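You operate a simulated robot arm through the tools that you are given. There is no shell and no other tool. Be economical: measure what you need, move in short steps, check, and stop when the job is done.

You are at the controls of a simulated robot arm. One attempt, no reset.

JOB
Move the drain hose to the hose ticket's port and cap port 4.
Fine: use the cap that comes off; park the hose in its holder meanwhile; the main switch stays padlocked.

Only the result counts: the job must be done as asked and must still hold three seconds after the hand-in. Knocking over, shifting, dropping, spilling or breaking anything else fails it. A push-on lid holds only when it is set on centred and level and pressed home; a screw cap is set on level and turned clockwise until tight.

ROBOT AND FRAMES
A 6-joint arm with a two-finger gripper on a trunk, on a base that drives. Base frame: it is fixed to the floor where the robot stands at the start and does not move with it; the origin is under the middle of the robot, x ahead of it, y to its left, z up. Units: m, rad, N and s.
With the tool pointing down near the work surface it reaches from about 0.16 to 0.8 m from the robot's upright axis, wherever it stands. Its first joint turns from -2.897 to 2.897 rad. Places, roughly: black cap (4x3x7 cm) [0.4, 0.8, 0.6]; holder for the drain hose [0.4, 0.6, 0.6]; main switch [2.9, 0.1, 0.8]; port 1 [0.5, 0.3, 0.6]; port 2 [0.5, 0.2, 0.6]; port 3 [0.5, 0.1, 0.6]; port 4 [0.5, 0, 0.6]. Payload 2.45 kg.
The TCP is the grasp point between the finger pads, 0.026 m short of the fingertips. In the tool frame z runs along the fingers and y along their closing line. The gripper opens to 0.096 m. The gripper's body begins 0.069 m behind the TCP.
Orientation is that of the tool frame in the base frame, as a unit quaternion [w, x, y, z]. With the fingers straight down and closing along the base's y, the tool's x points along the base's -x, its y along +y and its z along -z.

CONTROLS
- The arm moves only by the tool jog_arm. Its argument "rows" is a list of rows, each a list of 2 entries, a list of its own where there are three numbers: the shift along the tool's x, y, z in cm, then the turn, a rotation vector about the tool's x, y, z in rad. In form: [[[tx, ty, tz], [wx, wy, wz]], ...]. A call has 1 to 20 rows; each row shifts and turns the commanded pose from where the row before left it, along the tool's axes as they then stand. "gripper" is the opening in per cent of the stroke, from 0 (shut) to 100 (fully open), set as the call begins (left out, the last holds). Rows are played at 5 a second. More than 0.05 m and 0.15 rad between two rows, or a gripper value outside its range, and nothing of the call is played. A pose out of reach is approached as far as the arm can. The call stops where the force on the tool passes 40 N (or 10 N more than at its start, if that is more) or the arm is blocked; 0.2 s more then pass. The fingers move at their own pace and stop on an object; they squeeze with about 32 N. The grip force told is the motor's: it shows also when the fingers shut on nothing. Time passes only in rows, and 0.2 s behind the last, so rows that do not move let the fingers close. The reply holds the time, the measured pose of the TCP, the force on the tool along the base axes, the opening and the grip force, in the units named above and with some noise, with the torque about the TCP (base axes, N m) and any sound that the robot's microphone picked up.
- Cameras (640 x 400 px; columns grow to the right, rows downward): "scene" is now at [0.0241, 0.1893, 1.0509]; the picture's right is [0.36, -0.93, 0.00], its down [-0.47, -0.18, -0.86] and it looks along [0.81, 0.31, -0.50] (base axes); focal length 255 px, centre (320, 200). "wrist" rides on the gripper at [0.082, 0.003, -0.098] in the tool frame; the picture's right is [-0.04, 1.00, 0.00], its down [-0.73, -0.03, -0.68] and it looks along [-0.68, -0.03, 0.73] (tool axes); focal length 256 px, centre (320, 200). There is no depth. A picture from a camera that has moved, and an enlarged one, comes with that camera's place and axes in the base frame and with its lens.
- capture(camera): a new picture of that camera. It takes no simulated time.
- move_column(by): slides the trunk up (or, below 0, down) by that many m; the arm and the scene camera ride with it, the base frame stays. It gives what a move gives, with no picture.
- steer(legs): drives the robot by 1 to 6 legs, each [ahead, turn to the left] in m and rad, along the robot's own axes; the way and the turn of a leg run together, so that a leg with both is an arc; at most 1.5 m and 3.142 rad a leg. The arm and the cameras ride along, it lands a little off, and it stops where it bumps. It gives what a move gives.
- head_to(pan, tilt): turns the head with the scene camera to pan (to the left, within 2.705 rad either way) and tilt (down, from -0.506 to 1.204), counted from straight ahead of the robot. It gives what a move gives.
- zoom(camera, box): a new picture of the part [left, top, right, bottom] of that camera's present view, enlarged. It takes no simulated time.
- finish_job(): hands the job in; it is judged then, once.

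Work in short steps. Places have to be worked out from the pictures, the camera data and where the tool is seen: move nearer, look again, correct. Check each grasp and each placing, and mend what went wrong. You have 120 turns and 78 pictures in all, those below and enlarged ones among them. Open the gripper and draw the arm clear of the work before you hand the job in, unless the task says otherwise; then end with one line.

The tools are called after ">>>" by a JSON object that holds its "method" and its "body". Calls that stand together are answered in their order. jog_arm: Moves the arm, as the interface text tells. Its arguments: {"type":"object","properties":{"rows":{"type":"array","items":{"type":"array"}},"gripper":{"type":"number"}},"required":["rows"]} The other tools are called the same way: move_column (by) slides the trunk up or down; steer (legs) drives the base; head_to (pan, tilt) turns the head that bears the scene camera; capture (camera) takes a picture; zoom (camera, box) takes an enlarged picture of a part of a camera's view; finish_job () hands the job in.

At the start:

```text
time: 0.0
tcp_pos: [0.5094, 0.1523, 0.8587]
tool_rot: [0.0, 0.0, 1.0, -0.001]
wrist_force: [-0.1, 0.3, -0.3]
wrist_torque: [0.01, 0.03, 0.0]
width: 0.0959
grip_force: 0.0
trunk travel left (down, up): [-0.075, 0.075]
robot x, y, heading: [0.0033, 0.0018, -0.003]
head pan, tilt: [0.368, 0.529]
```

scene: 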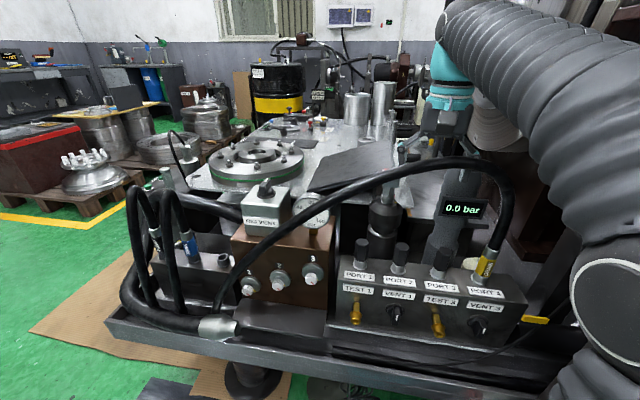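
wrist: 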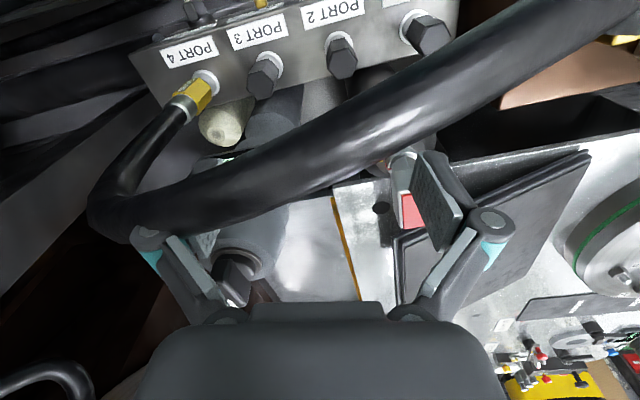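

The hose with the yellow fitting sits on port 4; ports 1–3 have black caps. I need the hose ticket, so I zoom in on the scene.

>>> {"method": "zoom", "body": {"camera": "scene", "box": [320, 220, 560, 370]}}

>>> {"method": "zoom", "body": {"camera": "scene", "box": [100, 170, 340, 345]}}

```text
2.67 times, centred on (440, 295) of scene
camera zoom: at [0.0241, 0.1893, 1.0509], right [0.36, -0.93, 0.0], down [-0.47, -0.18, -0.86], along [0.81, 0.31, -0.5], focal length 681 px, centre (0, -53)
```

zoom: 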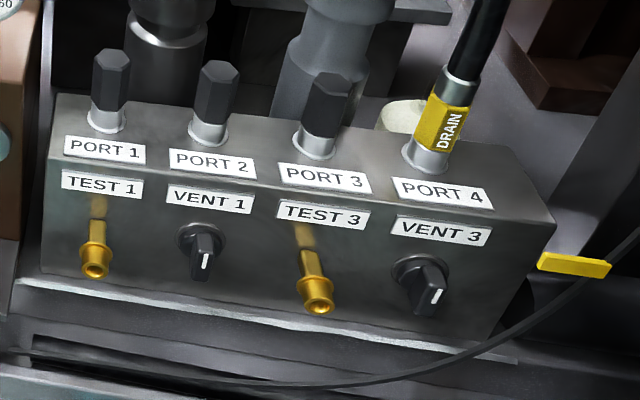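

```text
2.29 times, centred on (220, 258) of scene
camera zoom: at [0.0241, 0.1893, 1.0509], right [0.36, -0.93, 0.0], down [-0.47, -0.18, -0.86], along [0.81, 0.31, -0.5], focal length 584 px, centre (549, 69)
```

zoom: 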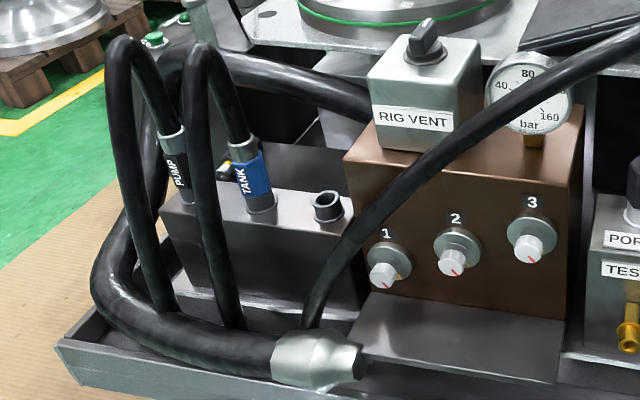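

No ticket yet. Look around with the head.

>>> {"method": "head_to", "body": {"pan": 1.0, "tilt": 0.6}}

>>> {"method": "capture", "body": {"camera": "scene"}}

>>> {"method": "head_to", "body": {"pan": -0.2, "tilt": 0.4}}

>>> {"method": "capture", "body": {"camera": "scene"}}

```text
time: 1.0
tcp_pos: [0.5089, 0.1527, 0.8591]
tool_rot: [-0.001, 0.0, 1.0, -0.001]
wrist_force: [-0.8, -0.3, 0.8]
wrist_torque: [0.03, 0.03, -0.01]
width: 0.0958
grip_force: 0.1
trunk travel left (down, up): [-0.075, 0.075]
robot x, y, heading: [-0.0005, -0.0004, -0.002]
head pan, tilt: [1.0, 0.6]
```

```text
73 pictures are left
camera scene: at [-0.0124, 0.2312, 1.0445], right [0.84, -0.54, 0.0], down [-0.31, -0.48, -0.83], along [0.45, 0.69, -0.56], focal length 255 px, centre (320, 200)
```

scene: 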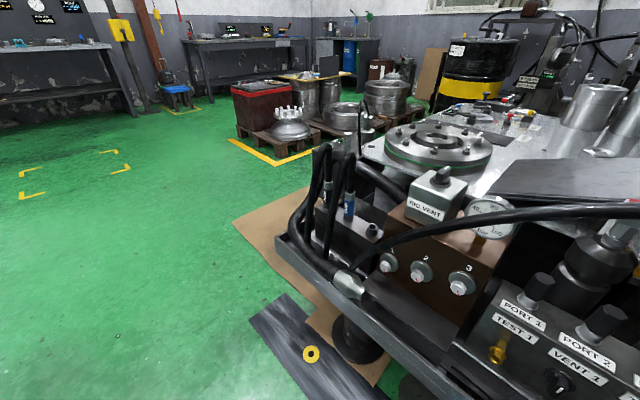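

```text
time: 2.4
tcp_pos: [0.5092, 0.1525, 0.8587]
tool_rot: [0.0, 0.0, 1.0, -0.001]
wrist_force: [-0.3, -0.5, -0.5]
wrist_torque: [0.05, -0.01, -0.03]
width: 0.0963
grip_force: 0.1
trunk travel left (down, up): [-0.075, 0.075]
robot x, y, heading: [-0.0045, 0.0009, -0.001]
head pan, tilt: [-0.201, 0.4]
```

```text
72 pictures are left
camera scene: at [0.0306, 0.1385, 1.0627], right [-0.2, -0.98, 0.0], down [-0.38, 0.08, -0.92], along [0.9, -0.18, -0.39], focal length 255 px, centre (320, 200)
```

scene: 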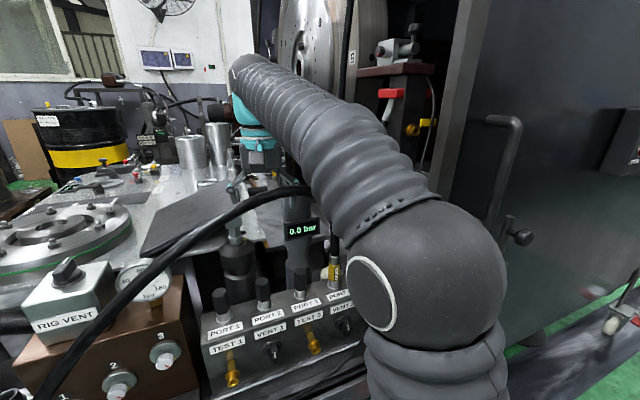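

Look for the ticket: zoom at the monitors, and look right and behind.

>>> {"method": "zoom", "body": {"camera": "scene", "box": [120, 30, 280, 130]}}

>>> {"method": "head_to", "body": {"pan": -1.2, "tilt": 0.4}}

>>> {"method": "capture", "body": {"camera": "scene"}}

>>> {"method": "head_to", "body": {"pan": 2.0, "tilt": 0.3}}

>>> {"method": "capture", "body": {"camera": "scene"}}

```text
4.00 times, centred on (200, 80) of scene
camera zoom: at [0.0306, 0.1385, 1.0627], right [-0.2, -0.98, 0.0], down [-0.38, 0.08, -0.92], along [0.9, -0.18, -0.39], focal length 1021 px, centre (800, 680)
```

zoom: 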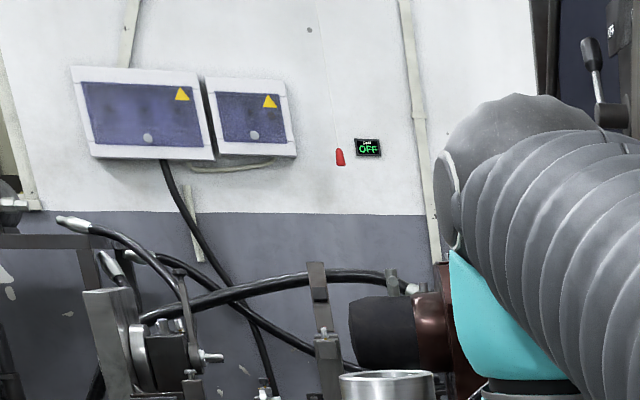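

```text
time: 3.7
tcp_pos: [0.5078, 0.1517, 0.8583]
tool_rot: [0.0, 0.0, 1.0, -0.001]
wrist_force: [0.4, 0.7, -0.1]
wrist_torque: [-0.01, 0.01, -0.04]
width: 0.096
grip_force: 0.0
trunk travel left (down, up): [-0.075, 0.075]
robot x, y, heading: [-0.0007, -0.0004, -0.0]
head pan, tilt: [-1.201, 0.4]
```

```text
70 pictures are left
camera scene: at [-0.0267, 0.0705, 1.0627], right [-0.93, -0.36, 0.0], down [-0.14, 0.36, -0.92], along [0.33, -0.86, -0.39], focal length 255 px, centre (320, 200)
```

scene: 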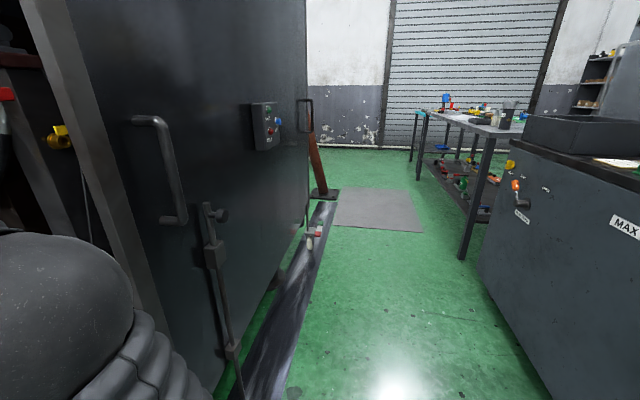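

```text
time: 6.4
tcp_pos: [0.5103, 0.1531, 0.8589]
tool_rot: [-0.001, 0.0, 1.0, 0.001]
wrist_force: [-0.3, -0.7, -0.3]
wrist_torque: [-0.03, 0.0, -0.02]
width: 0.0962
grip_force: 0.1
trunk travel left (down, up): [-0.075, 0.075]
robot x, y, heading: [-0.0008, -0.0014, 0.001]
head pan, tilt: [2.0, 0.3]
```

```text
69 pictures are left
camera scene: at [-0.0991, 0.2418, 1.072], right [0.91, 0.42, 0.0], down [0.12, -0.27, -0.96], along [-0.4, 0.87, -0.3], focal length 255 px, centre (320, 200)
```

scene: 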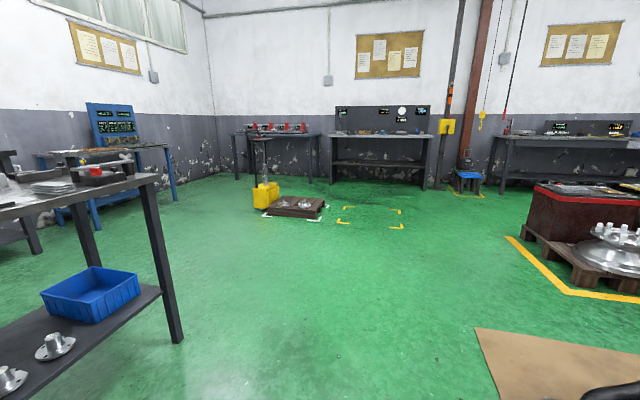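

Check the boards on benches and the wrist view for a ticket.

>>> {"method": "zoom", "body": {"camera": "scene", "box": [320, 20, 640, 200]}}

>>> {"method": "zoom", "body": {"camera": "scene", "box": [60, 10, 220, 200]}}

>>> {"method": "jog_arm", "body": {"rows": [[[0, 0, -4], [0, 0, 0]], [[4, 0, 0], [0, 0, 0]], [[4, -4, 0], [0, 0, 0]], [[4, -4, 0], [0, 0, 0]], [[3, -4, 0], [0, 0, 0]], [[2, -4, 0], [0, 0, 0]], [[0, -4, 0], [0, 0, 0]], [[0, -3, 0], [0, 0, 0]]]}}

>>> {"method": "capture", "body": {"camera": "wrist"}}

```text
2.00 times, centred on (480, 110) of scene
camera zoom: at [-0.0991, 0.2418, 1.072], right [0.91, 0.42, 0.0], down [0.12, -0.27, -0.96], along [-0.4, 0.87, -0.3], focal length 511 px, centre (0, 380)
```

zoom: 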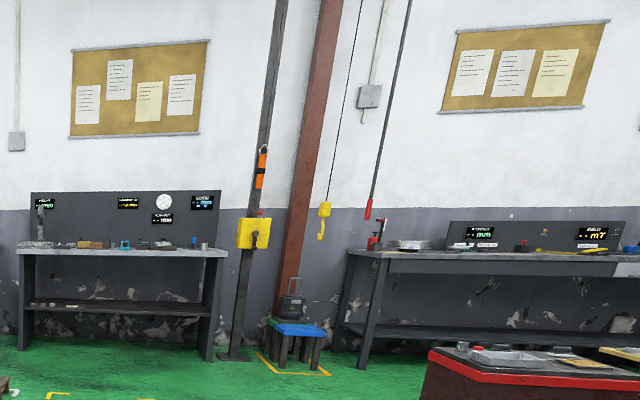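

```text
2.11 times, centred on (140, 105) of scene
camera zoom: at [-0.0991, 0.2418, 1.072], right [0.91, 0.42, 0.0], down [0.12, -0.27, -0.96], along [-0.4, 0.87, -0.3], focal length 538 px, centre (699, 400)
```

zoom: 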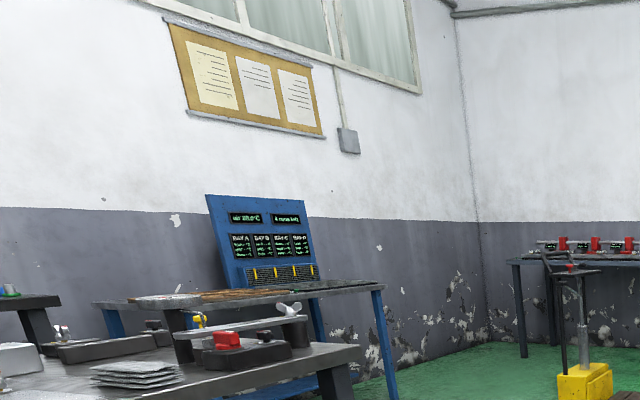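

```text
refused: row 3 steps farther than a row can; nothing moved
```

```text
66 pictures are left
camera wrist: at [0.4281, 0.1553, 0.9578], right [0.04, 1.0, 0.0], down [0.73, -0.03, 0.68], along [0.68, -0.03, -0.73], focal length 256 px, centre (320, 200)
```

wrist: 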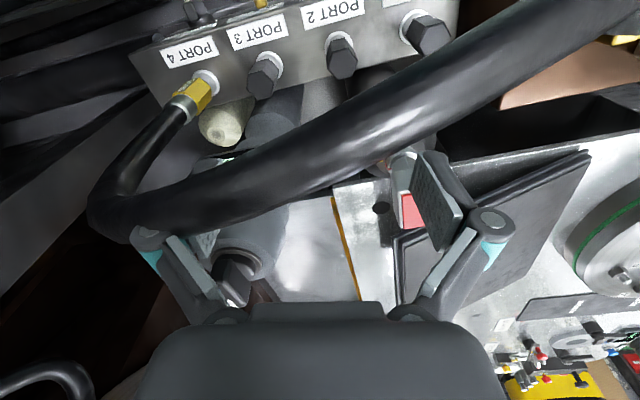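

A row exceeded 5 cm; retry with smaller diagonals. I'm drawing the arm back and to the right to look at the yellow tag by port 4.

>>> {"method": "jog_arm", "body": {"rows": [[[0, 0, -4], [0, 0, 0]], [[4, 0, 0], [0, 0, 0]], [[3, -3, 0], [0, 0, 0]], [[3, -3, 0], [0, 0, 0]], [[3, -3, 0], [0, 0, 0]], [[2, -4, 0], [0, 0, 0]], [[2, -4, 0], [0, 0, 0]], [[0, -4, 0], [0, 0, 0]], [[0, -3, 0], [0, 0, 0]]]}}

>>> {"method": "capture", "body": {"camera": "wrist"}}

```text
time: 8.4
tcp_pos: [0.339, -0.0859, 0.9006]
tool_rot: [0.0, -0.001, 1.0, 0.0]
wrist_force: [-0.2, 0.1, -0.1]
wrist_torque: [0.0, -0.01, 0.02]
width: 0.0959
grip_force: 0.1
trunk travel left (down, up): [-0.075, 0.075]
robot x, y, heading: [-0.0011, 0.0007, 0.004]
head pan, tilt: [2.0, 0.3]
```

```text
65 pictures are left
camera wrist: at [0.2586, -0.0829, 0.9986], right [0.04, 1.0, 0.0], down [0.73, -0.03, 0.68], along [0.68, -0.03, -0.73], focal length 256 px, centre (320, 200)
```

wrist: 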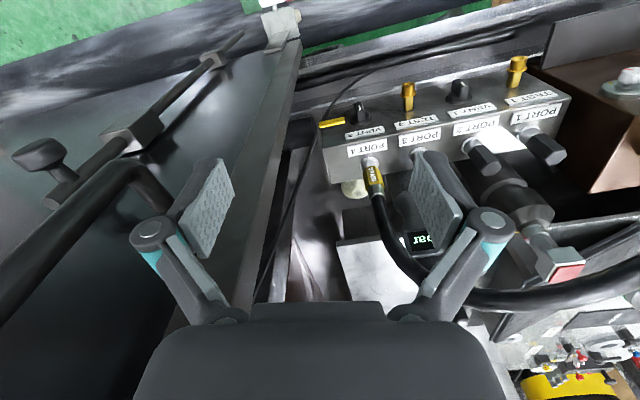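

>>> {"method": "zoom", "body": {"camera": "wrist", "box": [290, 70, 450, 200]}}

>>> {"method": "head_to", "body": {"pan": -0.1, "tilt": 0.9}}

>>> {"method": "capture", "body": {"camera": "scene"}}

```text
3.08 times, centred on (370, 135) of wrist
camera zoom: at [0.2586, -0.0829, 0.9986], right [0.04, 1.0, 0.0], down [0.73, -0.03, 0.68], along [0.68, -0.03, -0.73], focal length 788 px, centre (166, 400)
```

zoom: 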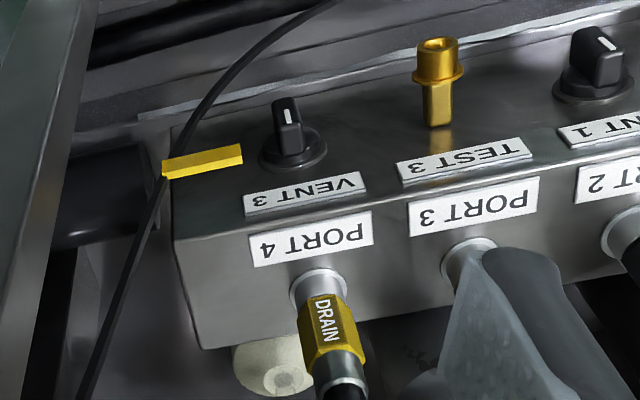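

```text
time: 10.4
tcp_pos: [0.3409, -0.0846, 0.8987]
tool_rot: [-0.001, 0.0, 1.0, 0.0]
wrist_force: [0.4, -0.1, 0.0]
wrist_torque: [0.02, -0.02, 0.0]
width: 0.0959
grip_force: 0.0
trunk travel left (down, up): [-0.075, 0.075]
robot x, y, heading: [-0.001, 0.0026, -0.001]
head pan, tilt: [-0.099, 0.901]
```

```text
63 pictures are left
camera scene: at [0.0148, 0.1493, 1.0197], right [-0.1, -1.0, 0.0], down [-0.78, 0.08, -0.62], along [0.62, -0.06, -0.78], focal length 255 px, centre (320, 200)
```

scene: 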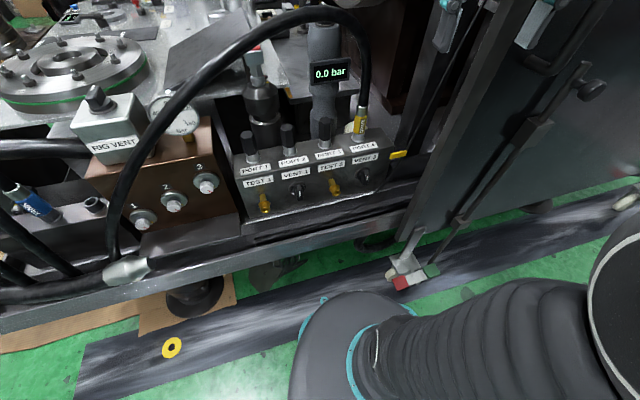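

>>> {"method": "zoom", "body": {"camera": "scene", "box": [320, 110, 440, 210]}}

>>> {"method": "zoom", "body": {"camera": "scene", "box": [0, 60, 240, 310]}}

```text
4.00 times, centred on (380, 160) of scene
camera zoom: at [0.0148, 0.1493, 1.0197], right [-0.1, -1.0, 0.0], down [-0.78, 0.08, -0.62], along [0.62, -0.06, -0.78], focal length 1021 px, centre (80, 360)
```

zoom: 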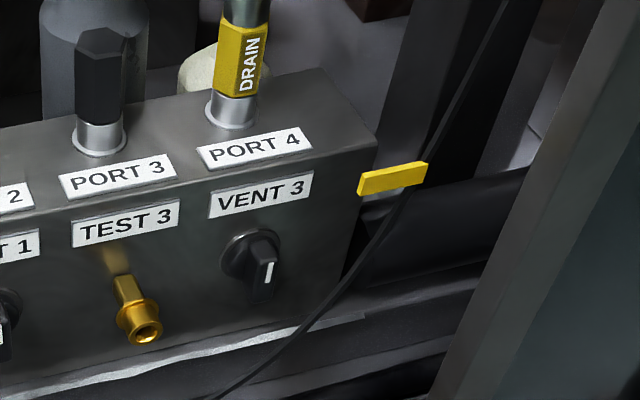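

```text
1.60 times, centred on (120, 185) of scene
camera zoom: at [0.0148, 0.1493, 1.0197], right [-0.1, -1.0, 0.0], down [-0.78, 0.08, -0.62], along [0.62, -0.06, -0.78], focal length 409 px, centre (640, 224)
```

zoom: 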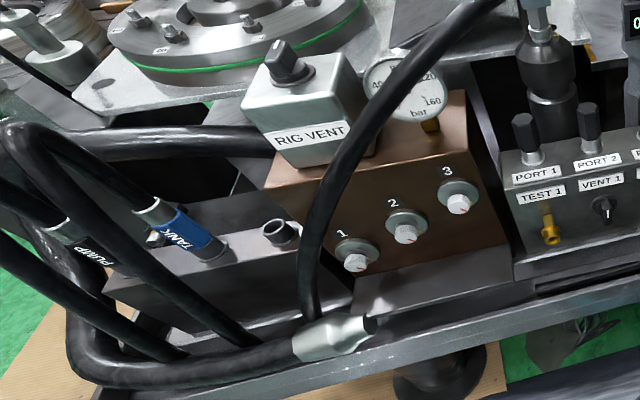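

>>> {"method": "head_to", "body": {"pan": 0.7, "tilt": 0.5}}

>>> {"method": "zoom", "body": {"camera": "scene", "box": [100, 100, 420, 330]}}

>>> {"method": "zoom", "body": {"camera": "scene", "box": [320, 40, 640, 240]}}

>>> {"method": "head_to", "body": {"pan": -2.2, "tilt": 0.3}}

>>> {"method": "capture", "body": {"camera": "scene"}}

```text
time: 11.6
tcp_pos: [0.3395, -0.0846, 0.8979]
tool_rot: [0.0, -0.001, 1.0, 0.0]
wrist_force: [0.3, 0.3, 1.0]
wrist_torque: [-0.02, 0.01, 0.05]
width: 0.0961
grip_force: 0.1
trunk travel left (down, up): [-0.075, 0.075]
robot x, y, heading: [0.0019, -0.0023, 0.003]
head pan, tilt: [0.7, 0.499]
```

```text
1.74 times, centred on (260, 215) of scene
camera zoom: at [0.0093, 0.2153, 1.0535], right [0.64, -0.77, 0.0], down [-0.37, -0.31, -0.88], along [0.67, 0.56, -0.48], focal length 444 px, centre (424, 174)
```

zoom: 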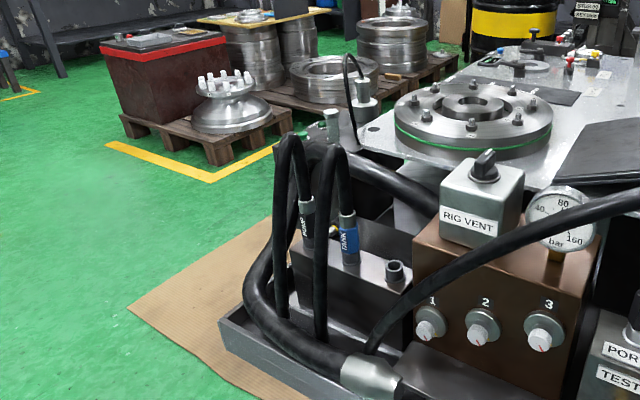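

```text
2.00 times, centred on (480, 140) of scene
camera zoom: at [0.0093, 0.2153, 1.0535], right [0.64, -0.77, 0.0], down [-0.37, -0.31, -0.88], along [0.67, 0.56, -0.48], focal length 511 px, centre (0, 320)
```

zoom: 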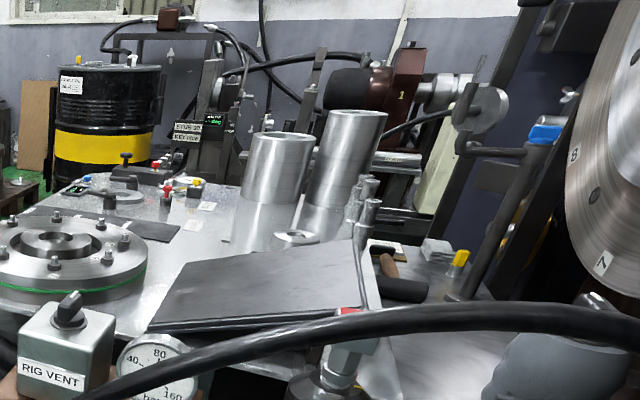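

```text
time: 14.1
tcp_pos: [0.3394, -0.0846, 0.8995]
tool_rot: [0.0, 0.0, 1.0, 0.0]
wrist_force: [-0.6, 0.1, -0.3]
wrist_torque: [0.0, -0.02, 0.01]
width: 0.0962
grip_force: 0.2
trunk travel left (down, up): [-0.075, 0.075]
robot x, y, heading: [-0.0008, 0.0011, -0.001]
head pan, tilt: [-2.201, 0.3]
```

```text
58 pictures are left
camera scene: at [-0.1153, 0.0813, 1.072], right [-0.81, 0.59, 0.0], down [0.17, 0.24, -0.96], along [-0.56, -0.77, -0.3], focal length 255 px, centre (320, 200)
```

scene: 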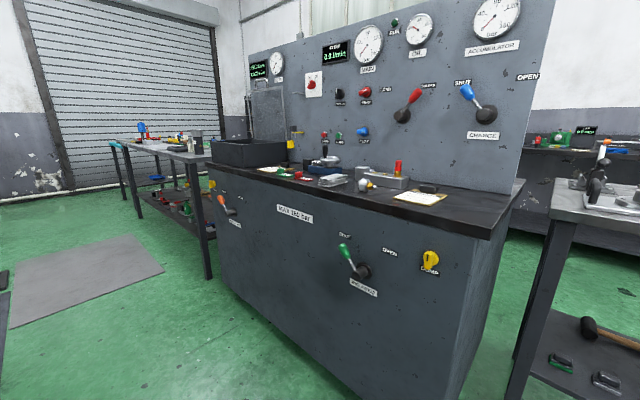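

A console stands behind the robot with papers on it (one clipboard). Zoom in on the likely ticket papers.

>>> {"method": "zoom", "body": {"camera": "scene", "box": [240, 130, 460, 230]}}

>>> {"method": "zoom", "body": {"camera": "scene", "box": [380, 170, 460, 220]}}

>>> {"method": "zoom", "body": {"camera": "scene", "box": [240, 0, 540, 140]}}

```text
2.91 times, centred on (350, 180) of scene
camera zoom: at [-0.1153, 0.0813, 1.072], right [-0.81, 0.59, 0.0], down [0.17, 0.24, -0.96], along [-0.56, -0.77, -0.3], focal length 743 px, centre (233, 258)
```

zoom: 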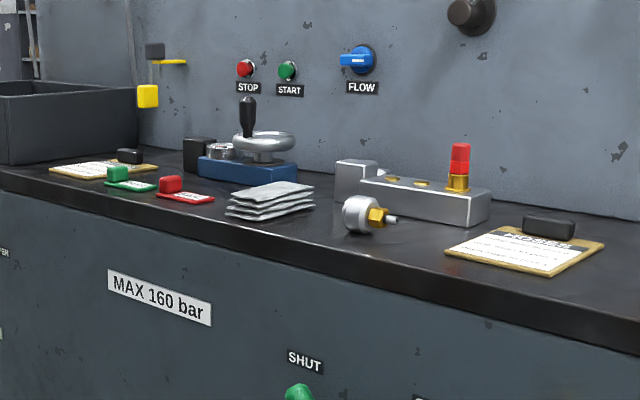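

```text
8.00 times, centred on (420, 195) of scene
camera zoom: at [-0.1153, 0.0813, 1.072], right [-0.81, 0.59, 0.0], down [0.17, 0.24, -0.96], along [-0.56, -0.77, -0.3], focal length 2043 px, centre (-480, 240)
```

zoom: 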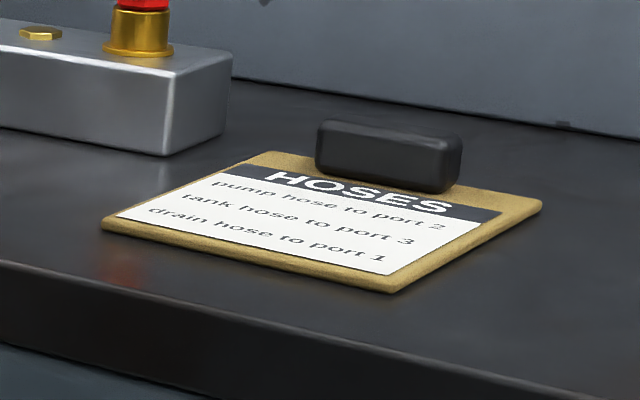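

```text
2.13 times, centred on (390, 70) of scene
camera zoom: at [-0.1153, 0.0813, 1.072], right [-0.81, 0.59, 0.0], down [0.17, 0.24, -0.96], along [-0.56, -0.77, -0.3], focal length 545 px, centre (171, 477)
```

zoom: 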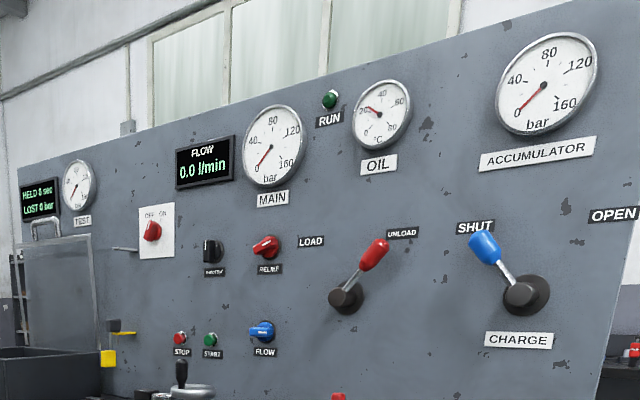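

The hose ticket: drain hose to port 1. Check the other card for relevant info, and the gauge at the ports.

>>> {"method": "zoom", "body": {"camera": "scene", "box": [250, 175, 330, 210]}}

>>> {"method": "head_to", "body": {"pan": 0.35, "tilt": 0.65}}

>>> {"method": "capture", "body": {"camera": "scene"}}

```text
8.00 times, centred on (290, 192) of scene
camera zoom: at [-0.1153, 0.0813, 1.072], right [-0.81, 0.59, 0.0], down [0.17, 0.24, -0.96], along [-0.56, -0.77, -0.3], focal length 2043 px, centre (560, 260)
```

zoom: 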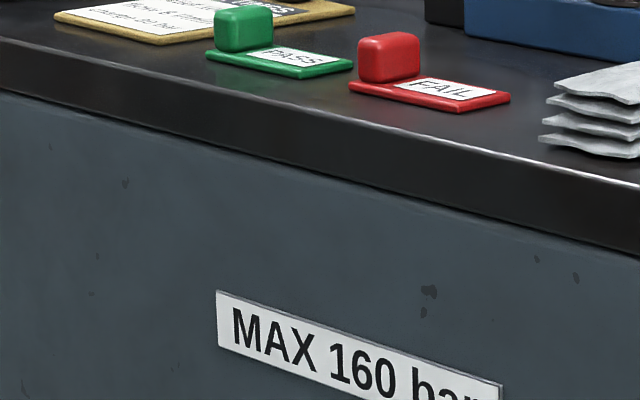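

```text
time: 16.4
tcp_pos: [0.3411, -0.0848, 0.8994]
tool_rot: [0.0, 0.0, 1.0, 0.0]
wrist_force: [-0.6, -0.3, 0.3]
wrist_torque: [0.0, -0.01, 0.01]
width: 0.0961
grip_force: 0.1
trunk travel left (down, up): [-0.075, 0.075]
robot x, y, heading: [0.0035, -0.003, -0.0]
head pan, tilt: [0.351, 0.649]
```

```text
53 pictures are left
camera scene: at [0.0212, 0.1866, 1.0402], right [0.34, -0.94, 0.0], down [-0.57, -0.21, -0.8], along [0.75, 0.27, -0.6], focal length 255 px, centre (320, 200)
```

scene: 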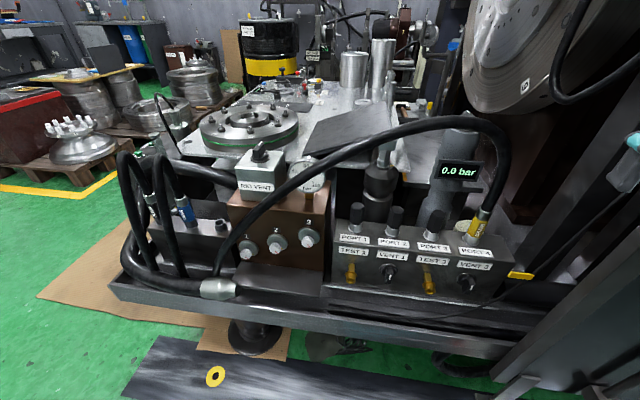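

Ticket read: port 1. Geometry from two views: port collars vertical, at z≈0.60, port 4 ≈(0.539,-0.002), port 1 ≈(0.485,0.26). Hose blocks a straight-down grip, so I tilt the tool about 45° forward for it; first the tilt.

>>> {"method": "jog_arm", "body": {"rows": [[[-2, 1, 0], [0, -0.13, 0]], [[-2, 2, 0], [0, -0.13, 0]], [[-2, 2, 0], [0, -0.13, 0]], [[0, 2, 0], [0, -0.13, 0]], [[0, 1, 0], [0, -0.13, 0]], [[0, 0, 0], [0, -0.13, 0]]]}}

>>> {"method": "capture", "body": {"camera": "wrist"}}

```text
time: 17.8
tcp_pos: [0.3999, -0.0068, 0.9067]
tool_rot: [0.381, 0.001, 0.925, -0.001]
wrist_force: [0.0, 0.3, 0.2]
wrist_torque: [-0.05, 0.01, 0.02]
width: 0.0959
grip_force: 0.0
trunk travel left (down, up): [-0.075, 0.075]
robot x, y, heading: [0.0021, 0.0008, 0.0]
head pan, tilt: [0.351, 0.649]
```

```text
52 pictures are left
camera wrist: at [0.2721, -0.004, 0.9197], right [0.03, 1.0, 0.03], down [0.04, -0.03, 1.0], along [1.0, -0.03, -0.04], focal length 256 px, centre (320, 200)
```

wrist: 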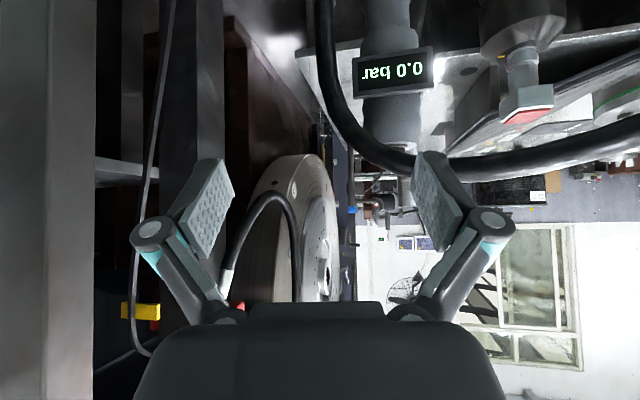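

Tilted 45°. The hose apex is near (0.51,0.05,0.885), well clear. Move down to a pre-grasp about 12 cm off the fitting.

>>> {"method": "jog_arm", "body": {"rows": [[[1.9, 0.12, 2.9], [0, 0, 0]], [[1.9, 0.12, 2.9], [0, 0, 0]], [[1.9, 0.12, 2.9], [0, 0, 0]], [[1.9, 0.12, 2.9], [0, 0, 0]]]}}

>>> {"method": "capture", "body": {"camera": "wrist"}}

>>> {"method": "capture", "body": {"camera": "scene"}}

```text
time: 18.8
tcp_pos: [0.4253, -0.0034, 0.7719]
tool_rot: [0.38, 0.0, 0.925, -0.001]
wrist_force: [0.1, 0.8, 0.7]
wrist_torque: [-0.01, 0.03, -0.01]
width: 0.0962
grip_force: 0.1
trunk travel left (down, up): [-0.075, 0.075]
robot x, y, heading: [-0.0022, -0.0023, 0.004]
head pan, tilt: [0.351, 0.649]
```

```text
51 pictures are left
camera wrist: at [0.299, -0.0002, 0.7843], right [0.03, 1.0, 0.03], down [0.04, -0.03, 1.0], along [1.0, -0.03, -0.04], focal length 256 px, centre (320, 200)
```

wrist: 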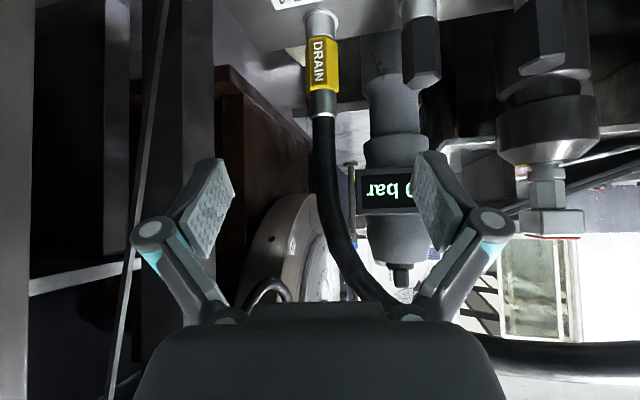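

```text
50 pictures are left
camera scene: at [0.0211, 0.1866, 1.0403], right [0.34, -0.94, 0.0], down [-0.57, -0.21, -0.8], along [0.75, 0.27, -0.6], focal length 255 px, centre (320, 200)
```

scene: 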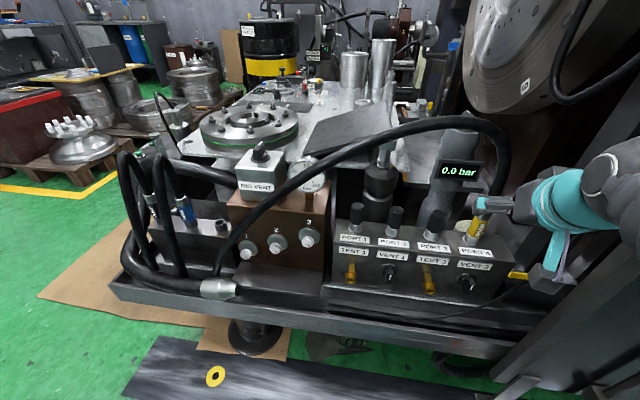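

Fitting appears at (0.539,-0.002), yellow nut z 0.62–0.67. Advance along the tool onto it.

>>> {"method": "jog_arm", "body": {"rows": [[[0.12, 0.03, 4.1], [0, 0, 0]], [[0.12, 0.03, 4.1], [0, 0, 0]], [[0.12, 0.03, 4.1], [0, 0, 0]], [[0.12, 0.03, 4.1], [0, 0, 0]]]}}

>>> {"method": "capture", "body": {"camera": "wrist"}}

```text
time: 19.8
tcp_pos: [0.538, -0.0023, 0.6505]
tool_rot: [0.38, 0.0, 0.925, 0.0]
wrist_force: [0.4, -0.3, 0.8]
wrist_torque: [-0.02, 0.0, 0.02]
width: 0.0958
grip_force: 0.1
trunk travel left (down, up): [-0.075, 0.075]
robot x, y, heading: [0.0009, 0.0037, 0.001]
head pan, tilt: [0.351, 0.649]
```

```text
49 pictures are left
camera wrist: at [0.4116, 0.0008, 0.6639], right [0.03, 1.0, 0.03], down [0.04, -0.03, 1.0], along [1.0, -0.03, -0.04], focal length 256 px, centre (320, 200)
```

wrist: 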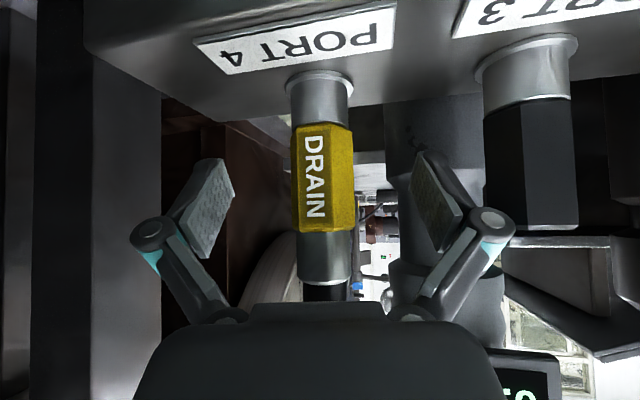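

Centred between fingers. Close the gripper.

>>> {"method": "jog_arm", "body": {"rows": [[[0, 0, 0], [0, 0, 0]], [[0, 0, 0], [0, 0, 0]], [[0, 0, 0], [0, 0, 0]], [[0, 0, 0], [0, 0, 0]]], "gripper": 0}}

>>> {"method": "zoom", "body": {"camera": "wrist", "box": [180, 20, 460, 310]}}

```text
time: 20.8
tcp_pos: [0.5375, -0.0008, 0.6503]
tool_rot: [0.379, 0.0, 0.925, 0.0]
wrist_force: [-8.5, 7.6, 4.6]
wrist_torque: [-0.03, 0.18, -0.14]
width: 0.0299
grip_force: 31.9
trunk travel left (down, up): [-0.075, 0.075]
robot x, y, heading: [-0.003, 0.0011, 0.001]
head pan, tilt: [0.351, 0.649]
```

```text
1.38 times, centred on (320, 165) of wrist
camera zoom: at [0.4113, 0.0014, 0.6643], right [0.03, 1.0, 0.03], down [0.04, -0.03, 1.0], along [1.0, -0.03, -0.04], focal length 353 px, centre (320, 248)
```

zoom: 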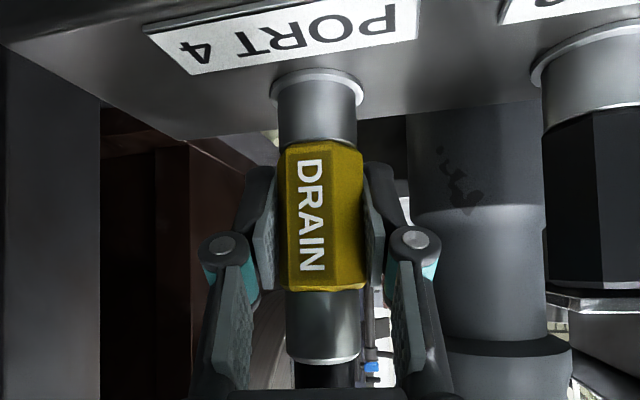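

Gripped at 3 cm. Try lifting gently straight up.

>>> {"method": "jog_arm", "body": {"rows": [[[-0.21, 0, -0.21], [0, 0, 0]], [[-0.21, 0, -0.21], [0, 0, 0]], [[-0.21, 0, -0.21], [0, 0, 0]]]}}

```text
time: 21.6
tcp_pos: [0.5383, -0.0011, 0.6598]
tool_rot: [0.38, -0.001, 0.925, 0.0]
wrist_force: [-0.2, 0.3, -1.5]
wrist_torque: [-0.01, 0.0, 0.03]
width: 0.0296
grip_force: 32.0
trunk travel left (down, up): [-0.075, 0.075]
robot x, y, heading: [0.0025, -0.0008, -0.003]
head pan, tilt: [0.351, 0.649]
```

>>> {"method": "zoom", "body": {"camera": "wrist", "box": [180, 20, 460, 310]}}

```text
1.38 times, centred on (320, 165) of wrist
camera zoom: at [0.4113, 0.0013, 0.6729], right [0.03, 1.0, 0.03], down [0.04, -0.03, 1.0], along [1.0, -0.03, -0.04], focal length 353 px, centre (320, 248)
```

zoom: 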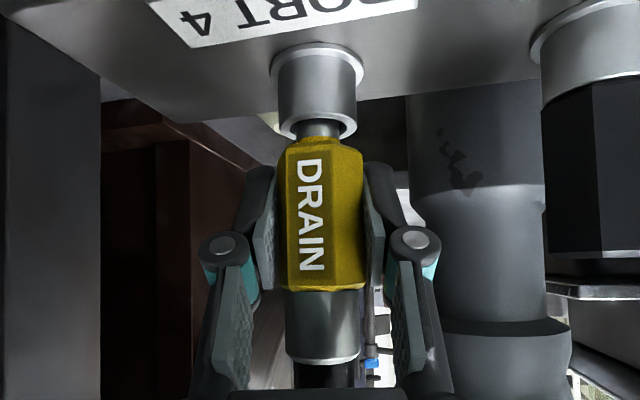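

The plug lifts out freely (push fit). Lift it clear to z≈0.80 and inspect the holder area.

>>> {"method": "jog_arm", "body": {"rows": [[[-1.4, 0, -1.4], [0, 0, 0]], [[-1.7, 0, -1.7], [0, 0, 0]], [[-2.2, 0, -2.2], [0, 0, 0]], [[-2.2, 0, -2.2], [0, 0, 0]], [[-2.2, 0, -2.2], [0, 0, 0]]]}}

>>> {"method": "head_to", "body": {"pan": 0.75, "tilt": 0.75}}

>>> {"method": "capture", "body": {"camera": "scene"}}

>>> {"method": "zoom", "body": {"camera": "wrist", "box": [140, 0, 500, 310]}}

```text
time: 22.8
tcp_pos: [0.5375, -0.0024, 0.7975]
tool_rot: [0.38, 0.001, 0.925, -0.001]
wrist_force: [0.3, 0.1, -1.2]
wrist_torque: [-0.02, 0.03, 0.01]
width: 0.0299
grip_force: 32.4
trunk travel left (down, up): [-0.075, 0.075]
robot x, y, heading: [-0.0004, -0.0004, -0.0]
head pan, tilt: [0.351, 0.649]
```

```text
time: 23.6
tcp_pos: [0.5388, -0.0018, 0.797]
tool_rot: [0.381, 0.0, 0.925, -0.001]
wrist_force: [0.1, 0.1, -1.0]
wrist_torque: [0.01, -0.02, 0.02]
width: 0.0301
grip_force: 31.8
trunk travel left (down, up): [-0.075, 0.075]
robot x, y, heading: [0.0007, 0.0017, 0.004]
head pan, tilt: [0.75, 0.75]
```

```text
46 pictures are left
camera scene: at [0.0004, 0.2133, 1.0316], right [0.68, -0.73, 0.0], down [-0.5, -0.46, -0.73], along [0.54, 0.5, -0.68], focal length 255 px, centre (320, 200)
```

scene: 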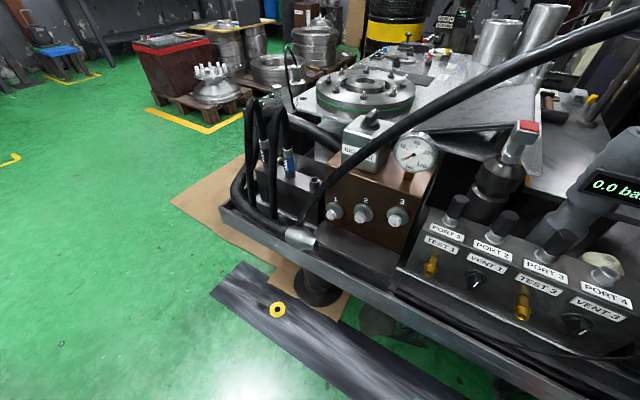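

```text
1.29 times, centred on (320, 155) of wrist
camera zoom: at [0.4117, 0.0004, 0.8107], right [0.03, 1.0, 0.03], down [0.04, -0.03, 1.0], along [1.0, -0.03, -0.04], focal length 330 px, centre (320, 258)
```

zoom: 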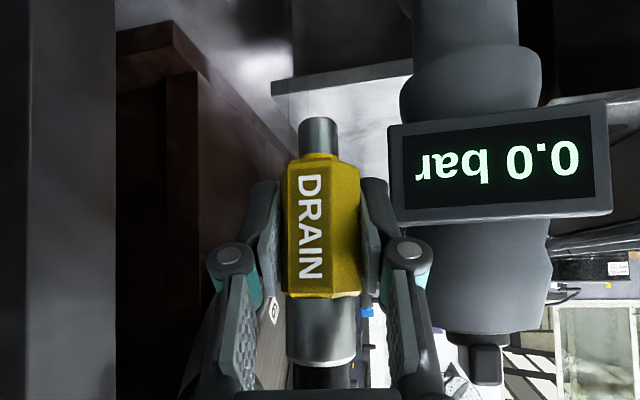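

>>> {"method": "zoom", "body": {"camera": "scene", "box": [215, 90, 455, 260]}}

```text
2.35 times, centred on (335, 175) of scene
camera zoom: at [0.0004, 0.2133, 1.0316], right [0.68, -0.73, 0.0], down [-0.5, -0.46, -0.73], along [0.54, 0.5, -0.68], focal length 601 px, centre (285, 259)
```

zoom: 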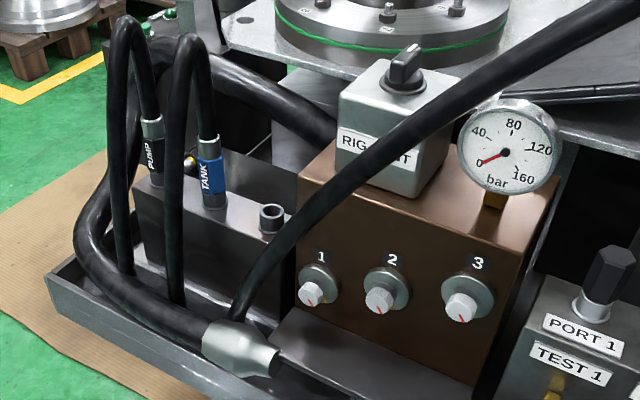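

Gauges read 0. Carry the hose back from the ports and left, in front of the brown block, yawing ~25° left, staying high.

>>> {"method": "jog_arm", "body": {"rows": [[[2.3, 0, -3.6], [0, 0, 0]], [[2.3, 0, -3.6], [0, 0, 0]], [[2.3, 0, -3.6], [0, 0, 0]], [[2.3, 0, -3.6], [0, 0, 0]], [[0, 4, 0], [0, 0, 0]], [[0, 4, 0], [0, 0, 0]], [[0, 4, 0], [0, 0, 0]], [[0, 4, 0], [0, 0, 0]], [[0, 4, 0], [-0.103, 0, -0.1045]], [[0, 4, 0], [-0.103, 0, -0.1045]], [[0, 4, 0], [-0.103, 0, -0.1045]]]}}

>>> {"method": "capture", "body": {"camera": "wrist"}}

>>> {"method": "capture", "body": {"camera": "scene"}}

```text
time: 26.1
tcp_pos: [0.3537, 0.2794, 0.8348]
tool_rot: [0.371, -0.203, 0.902, 0.082]
wrist_force: [-0.4, -0.6, -1.3]
wrist_torque: [0.0, -0.03, 0.03]
width: 0.0297
grip_force: 31.8
trunk travel left (down, up): [-0.075, 0.075]
robot x, y, heading: [0.0005, 0.0007, 0.002]
head pan, tilt: [0.75, 0.75]
```

```text
43 pictures are left
camera wrist: at [0.238, 0.2263, 0.8482], right [-0.4, 0.92, 0.03], down [0.05, -0.01, 1.0], along [0.91, 0.4, -0.04], focal length 256 px, centre (320, 200)
```

wrist: 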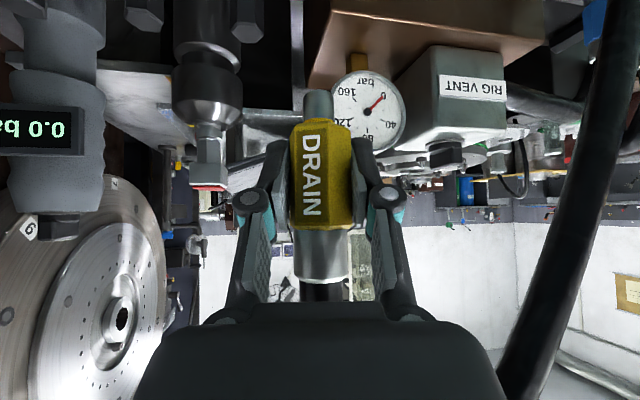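

```text
42 pictures are left
camera scene: at [0.0003, 0.2133, 1.0316], right [0.68, -0.73, 0.0], down [-0.5, -0.47, -0.73], along [0.53, 0.5, -0.68], focal length 255 px, centre (320, 200)
```

scene: 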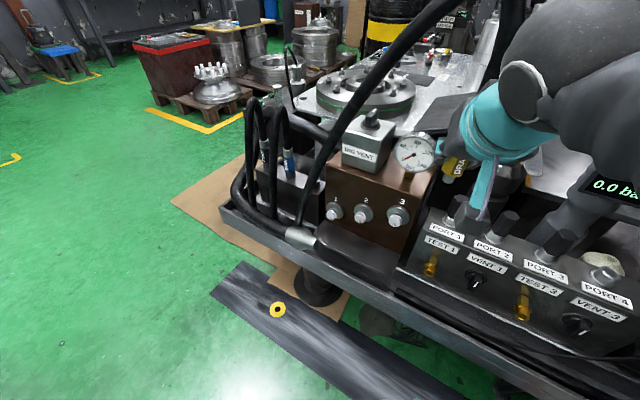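

Continue left and add yaw to ~45° so the hand comes between tank hose loop and brown block.

>>> {"method": "jog_arm", "body": {"rows": [[[0, 4, 0], [0, 0, 0]], [[0, 4, 0], [0, 0, 0]], [[0, 4, 0], [0, 0, 0]], [[0, 4, 0], [0, 0, 0]], [[0, 0, 0], [-0.082, 0, -0.083]], [[0, 0, 0], [-0.082, 0, -0.083]], [[0, 0, 0], [-0.082, 0, -0.083]]]}}

>>> {"method": "capture", "body": {"camera": "wrist"}}

>>> {"method": "capture", "body": {"camera": "scene"}}

```text
time: 27.6
tcp_pos: [0.2848, 0.4229, 0.8338]
tool_rot: [0.352, -0.358, 0.852, 0.147]
wrist_force: [-1.0, 0.7, -1.0]
wrist_torque: [0.02, -0.01, 0.0]
width: 0.0294
grip_force: 31.3
trunk travel left (down, up): [-0.075, 0.075]
robot x, y, heading: [-0.0043, -0.001, 0.001]
head pan, tilt: [0.75, 0.75]
```

```text
41 pictures are left
camera wrist: at [0.1944, 0.3331, 0.8479], right [-0.69, 0.72, 0.03], down [0.05, 0.01, 1.0], along [0.72, 0.69, -0.05], focal length 256 px, centre (320, 200)
```

wrist: 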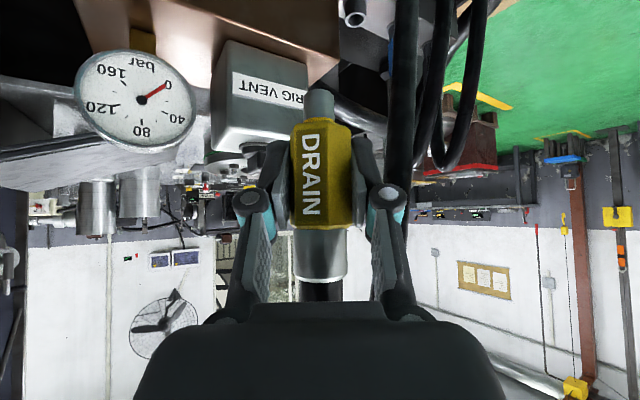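

```text
40 pictures are left
camera scene: at [0.0003, 0.2135, 1.0316], right [0.68, -0.73, 0.0], down [-0.5, -0.47, -0.73], along [0.53, 0.5, -0.68], focal length 255 px, centre (320, 200)
```

scene: 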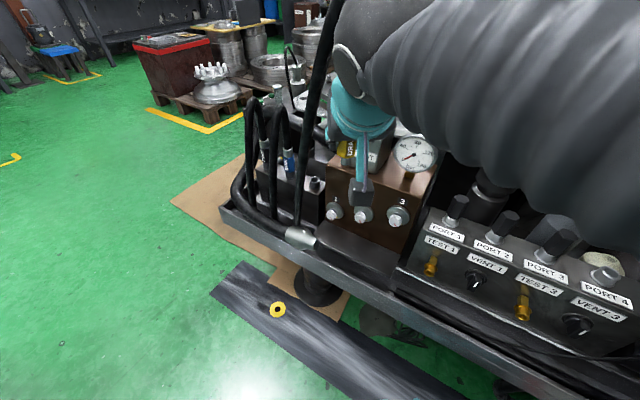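

Triangulated: holder rim ≈(0.396,0.601,0.591), brown block corner ≈(0.376,0.54,0.68). Yaw to ~60° and go forward partway toward above the holder.

>>> {"method": "jog_arm", "body": {"rows": [[[0, 0, 0], [-0.088, 0, -0.089]], [[0, 0, 0], [-0.088, 0, -0.089]], [[-2.84, 0, 2.81], [0, 0, 0]], [[-2.84, 0, 2.81], [0, 0, 0]], [[-2.84, 0, 2.81], [0, 0, 0]]]}}

>>> {"method": "capture", "body": {"camera": "wrist"}}

>>> {"method": "capture", "body": {"camera": "scene"}}

```text
time: 28.9
tcp_pos: [0.3458, 0.5254, 0.8354]
tool_rot: [0.33, -0.46, 0.802, 0.189]
wrist_force: [0.1, -0.8, -0.8]
wrist_torque: [-0.02, 0.06, -0.01]
width: 0.0297
grip_force: 32.3
trunk travel left (down, up): [-0.075, 0.075]
robot x, y, heading: [-0.0027, 0.0017, -0.001]
head pan, tilt: [0.75, 0.75]
```

```text
39 pictures are left
camera wrist: at [0.2802, 0.4157, 0.8488], right [-0.85, 0.53, 0.03], down [0.05, 0.02, 1.0], along [0.53, 0.85, -0.04], focal length 256 px, centre (320, 200)
```

wrist: 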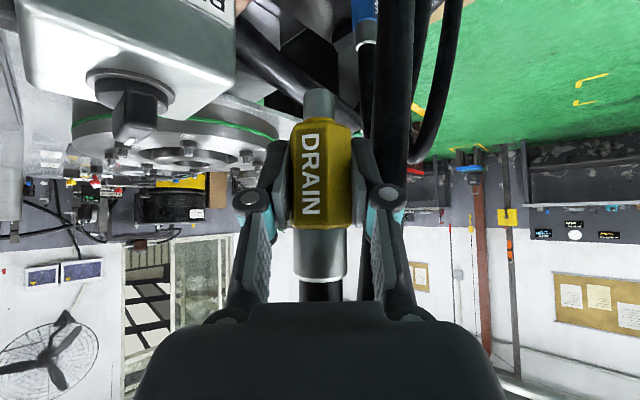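

```text
38 pictures are left
camera scene: at [0.0002, 0.2133, 1.0316], right [0.68, -0.73, 0.0], down [-0.5, -0.47, -0.73], along [0.54, 0.5, -0.68], focal length 255 px, centre (320, 200)
```

scene: 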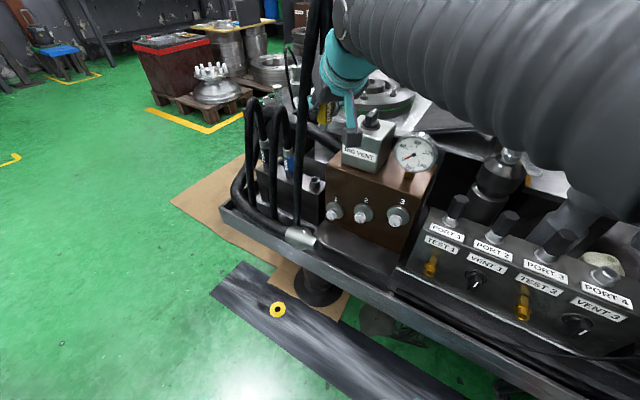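

>>> {"method": "jog_arm", "body": {"rows": [[[-0.98, -0.19, 3.31], [0, 0, 0]], [[-0.98, -0.19, 3.31], [0, 0, 0]], [[-0.98, -0.19, 3.31], [0, 0, 0]], [[1.4, 0, 1.42], [0, 0, 0]], [[1.4, 0, 1.42], [0, 0, 0]]]}}

>>> {"method": "capture", "body": {"camera": "wrist"}}

>>> {"method": "zoom", "body": {"camera": "scene", "box": [215, 40, 455, 260]}}

```text
time: 30.1
tcp_pos: [0.3988, 0.5996, 0.7438]
tool_rot: [0.33, -0.46, 0.803, 0.188]
wrist_force: [0.4, 0.0, -1.8]
wrist_torque: [0.03, 0.01, -0.01]
width: 0.0293
grip_force: 32.2
trunk travel left (down, up): [-0.075, 0.075]
robot x, y, heading: [0.0014, -0.0008, -0.002]
head pan, tilt: [0.75, 0.75]
```

```text
37 pictures are left
camera wrist: at [0.3325, 0.4914, 0.7576], right [-0.85, 0.53, 0.03], down [0.05, 0.02, 1.0], along [0.53, 0.85, -0.05], focal length 256 px, centre (320, 200)
```

wrist: 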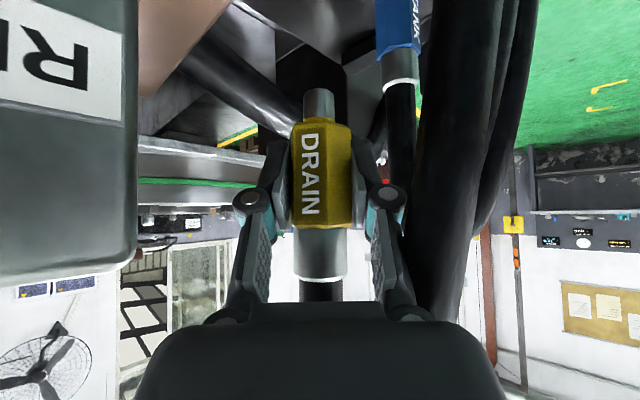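

```text
1.82 times, centred on (335, 150) of scene
camera zoom: at [0.0003, 0.2136, 1.0316], right [0.68, -0.73, 0.0], down [-0.5, -0.47, -0.73], along [0.53, 0.5, -0.68], focal length 464 px, centre (293, 291)
```

zoom: 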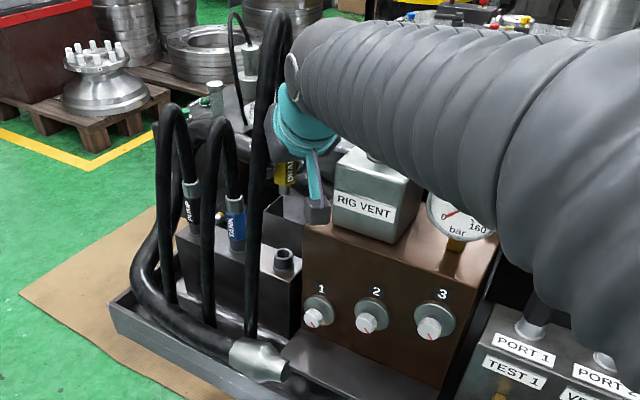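

Fitting appears aligned in the scene view (column 285 vs ring 284). Small lateral trim, then descend to just above the holder.

>>> {"method": "jog_arm", "body": {"rows": [[[1.055, 0.25, 1.066], [0, 0, 0]], [[1.055, 0, 1.066], [0, 0, 0]], [[1.055, 0, 1.066], [0, 0, 0]], [[1.055, 0, 1.066], [0, 0, 0]], [[0.9, 0, 0.91], [0, 0, 0]]]}}

>>> {"method": "capture", "body": {"camera": "wrist"}}

>>> {"method": "zoom", "body": {"camera": "scene", "box": [255, 90, 375, 240]}}

```text
time: 31.2
tcp_pos: [0.395, 0.6024, 0.67]
tool_rot: [0.331, -0.459, 0.803, 0.189]
wrist_force: [0.1, 0.8, -0.8]
wrist_torque: [0.0, 0.0, 0.01]
width: 0.0291
grip_force: 32.2
trunk travel left (down, up): [-0.075, 0.075]
robot x, y, heading: [0.0007, 0.0009, 0.001]
head pan, tilt: [0.75, 0.75]
```

```text
35 pictures are left
camera wrist: at [0.3293, 0.493, 0.6839], right [-0.85, 0.53, 0.03], down [0.05, 0.02, 1.0], along [0.53, 0.85, -0.05], focal length 256 px, centre (320, 200)
```

wrist: 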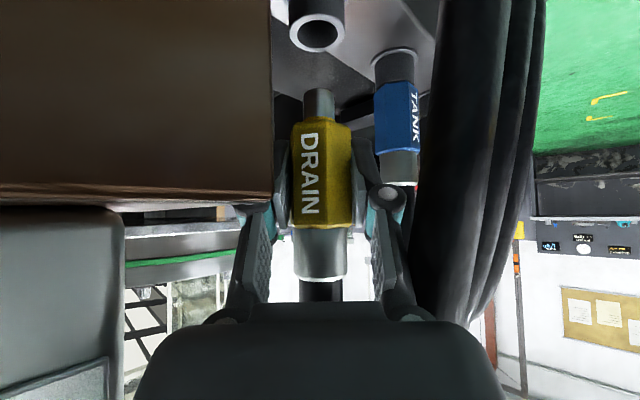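

```text
2.67 times, centred on (315, 165) of scene
camera zoom: at [0.0004, 0.2136, 1.0316], right [0.68, -0.73, 0.0], down [-0.5, -0.47, -0.73], along [0.53, 0.5, -0.68], focal length 681 px, centre (333, 293)
```

zoom: 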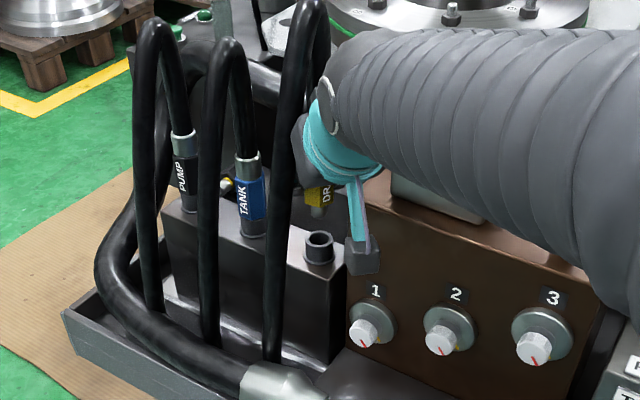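

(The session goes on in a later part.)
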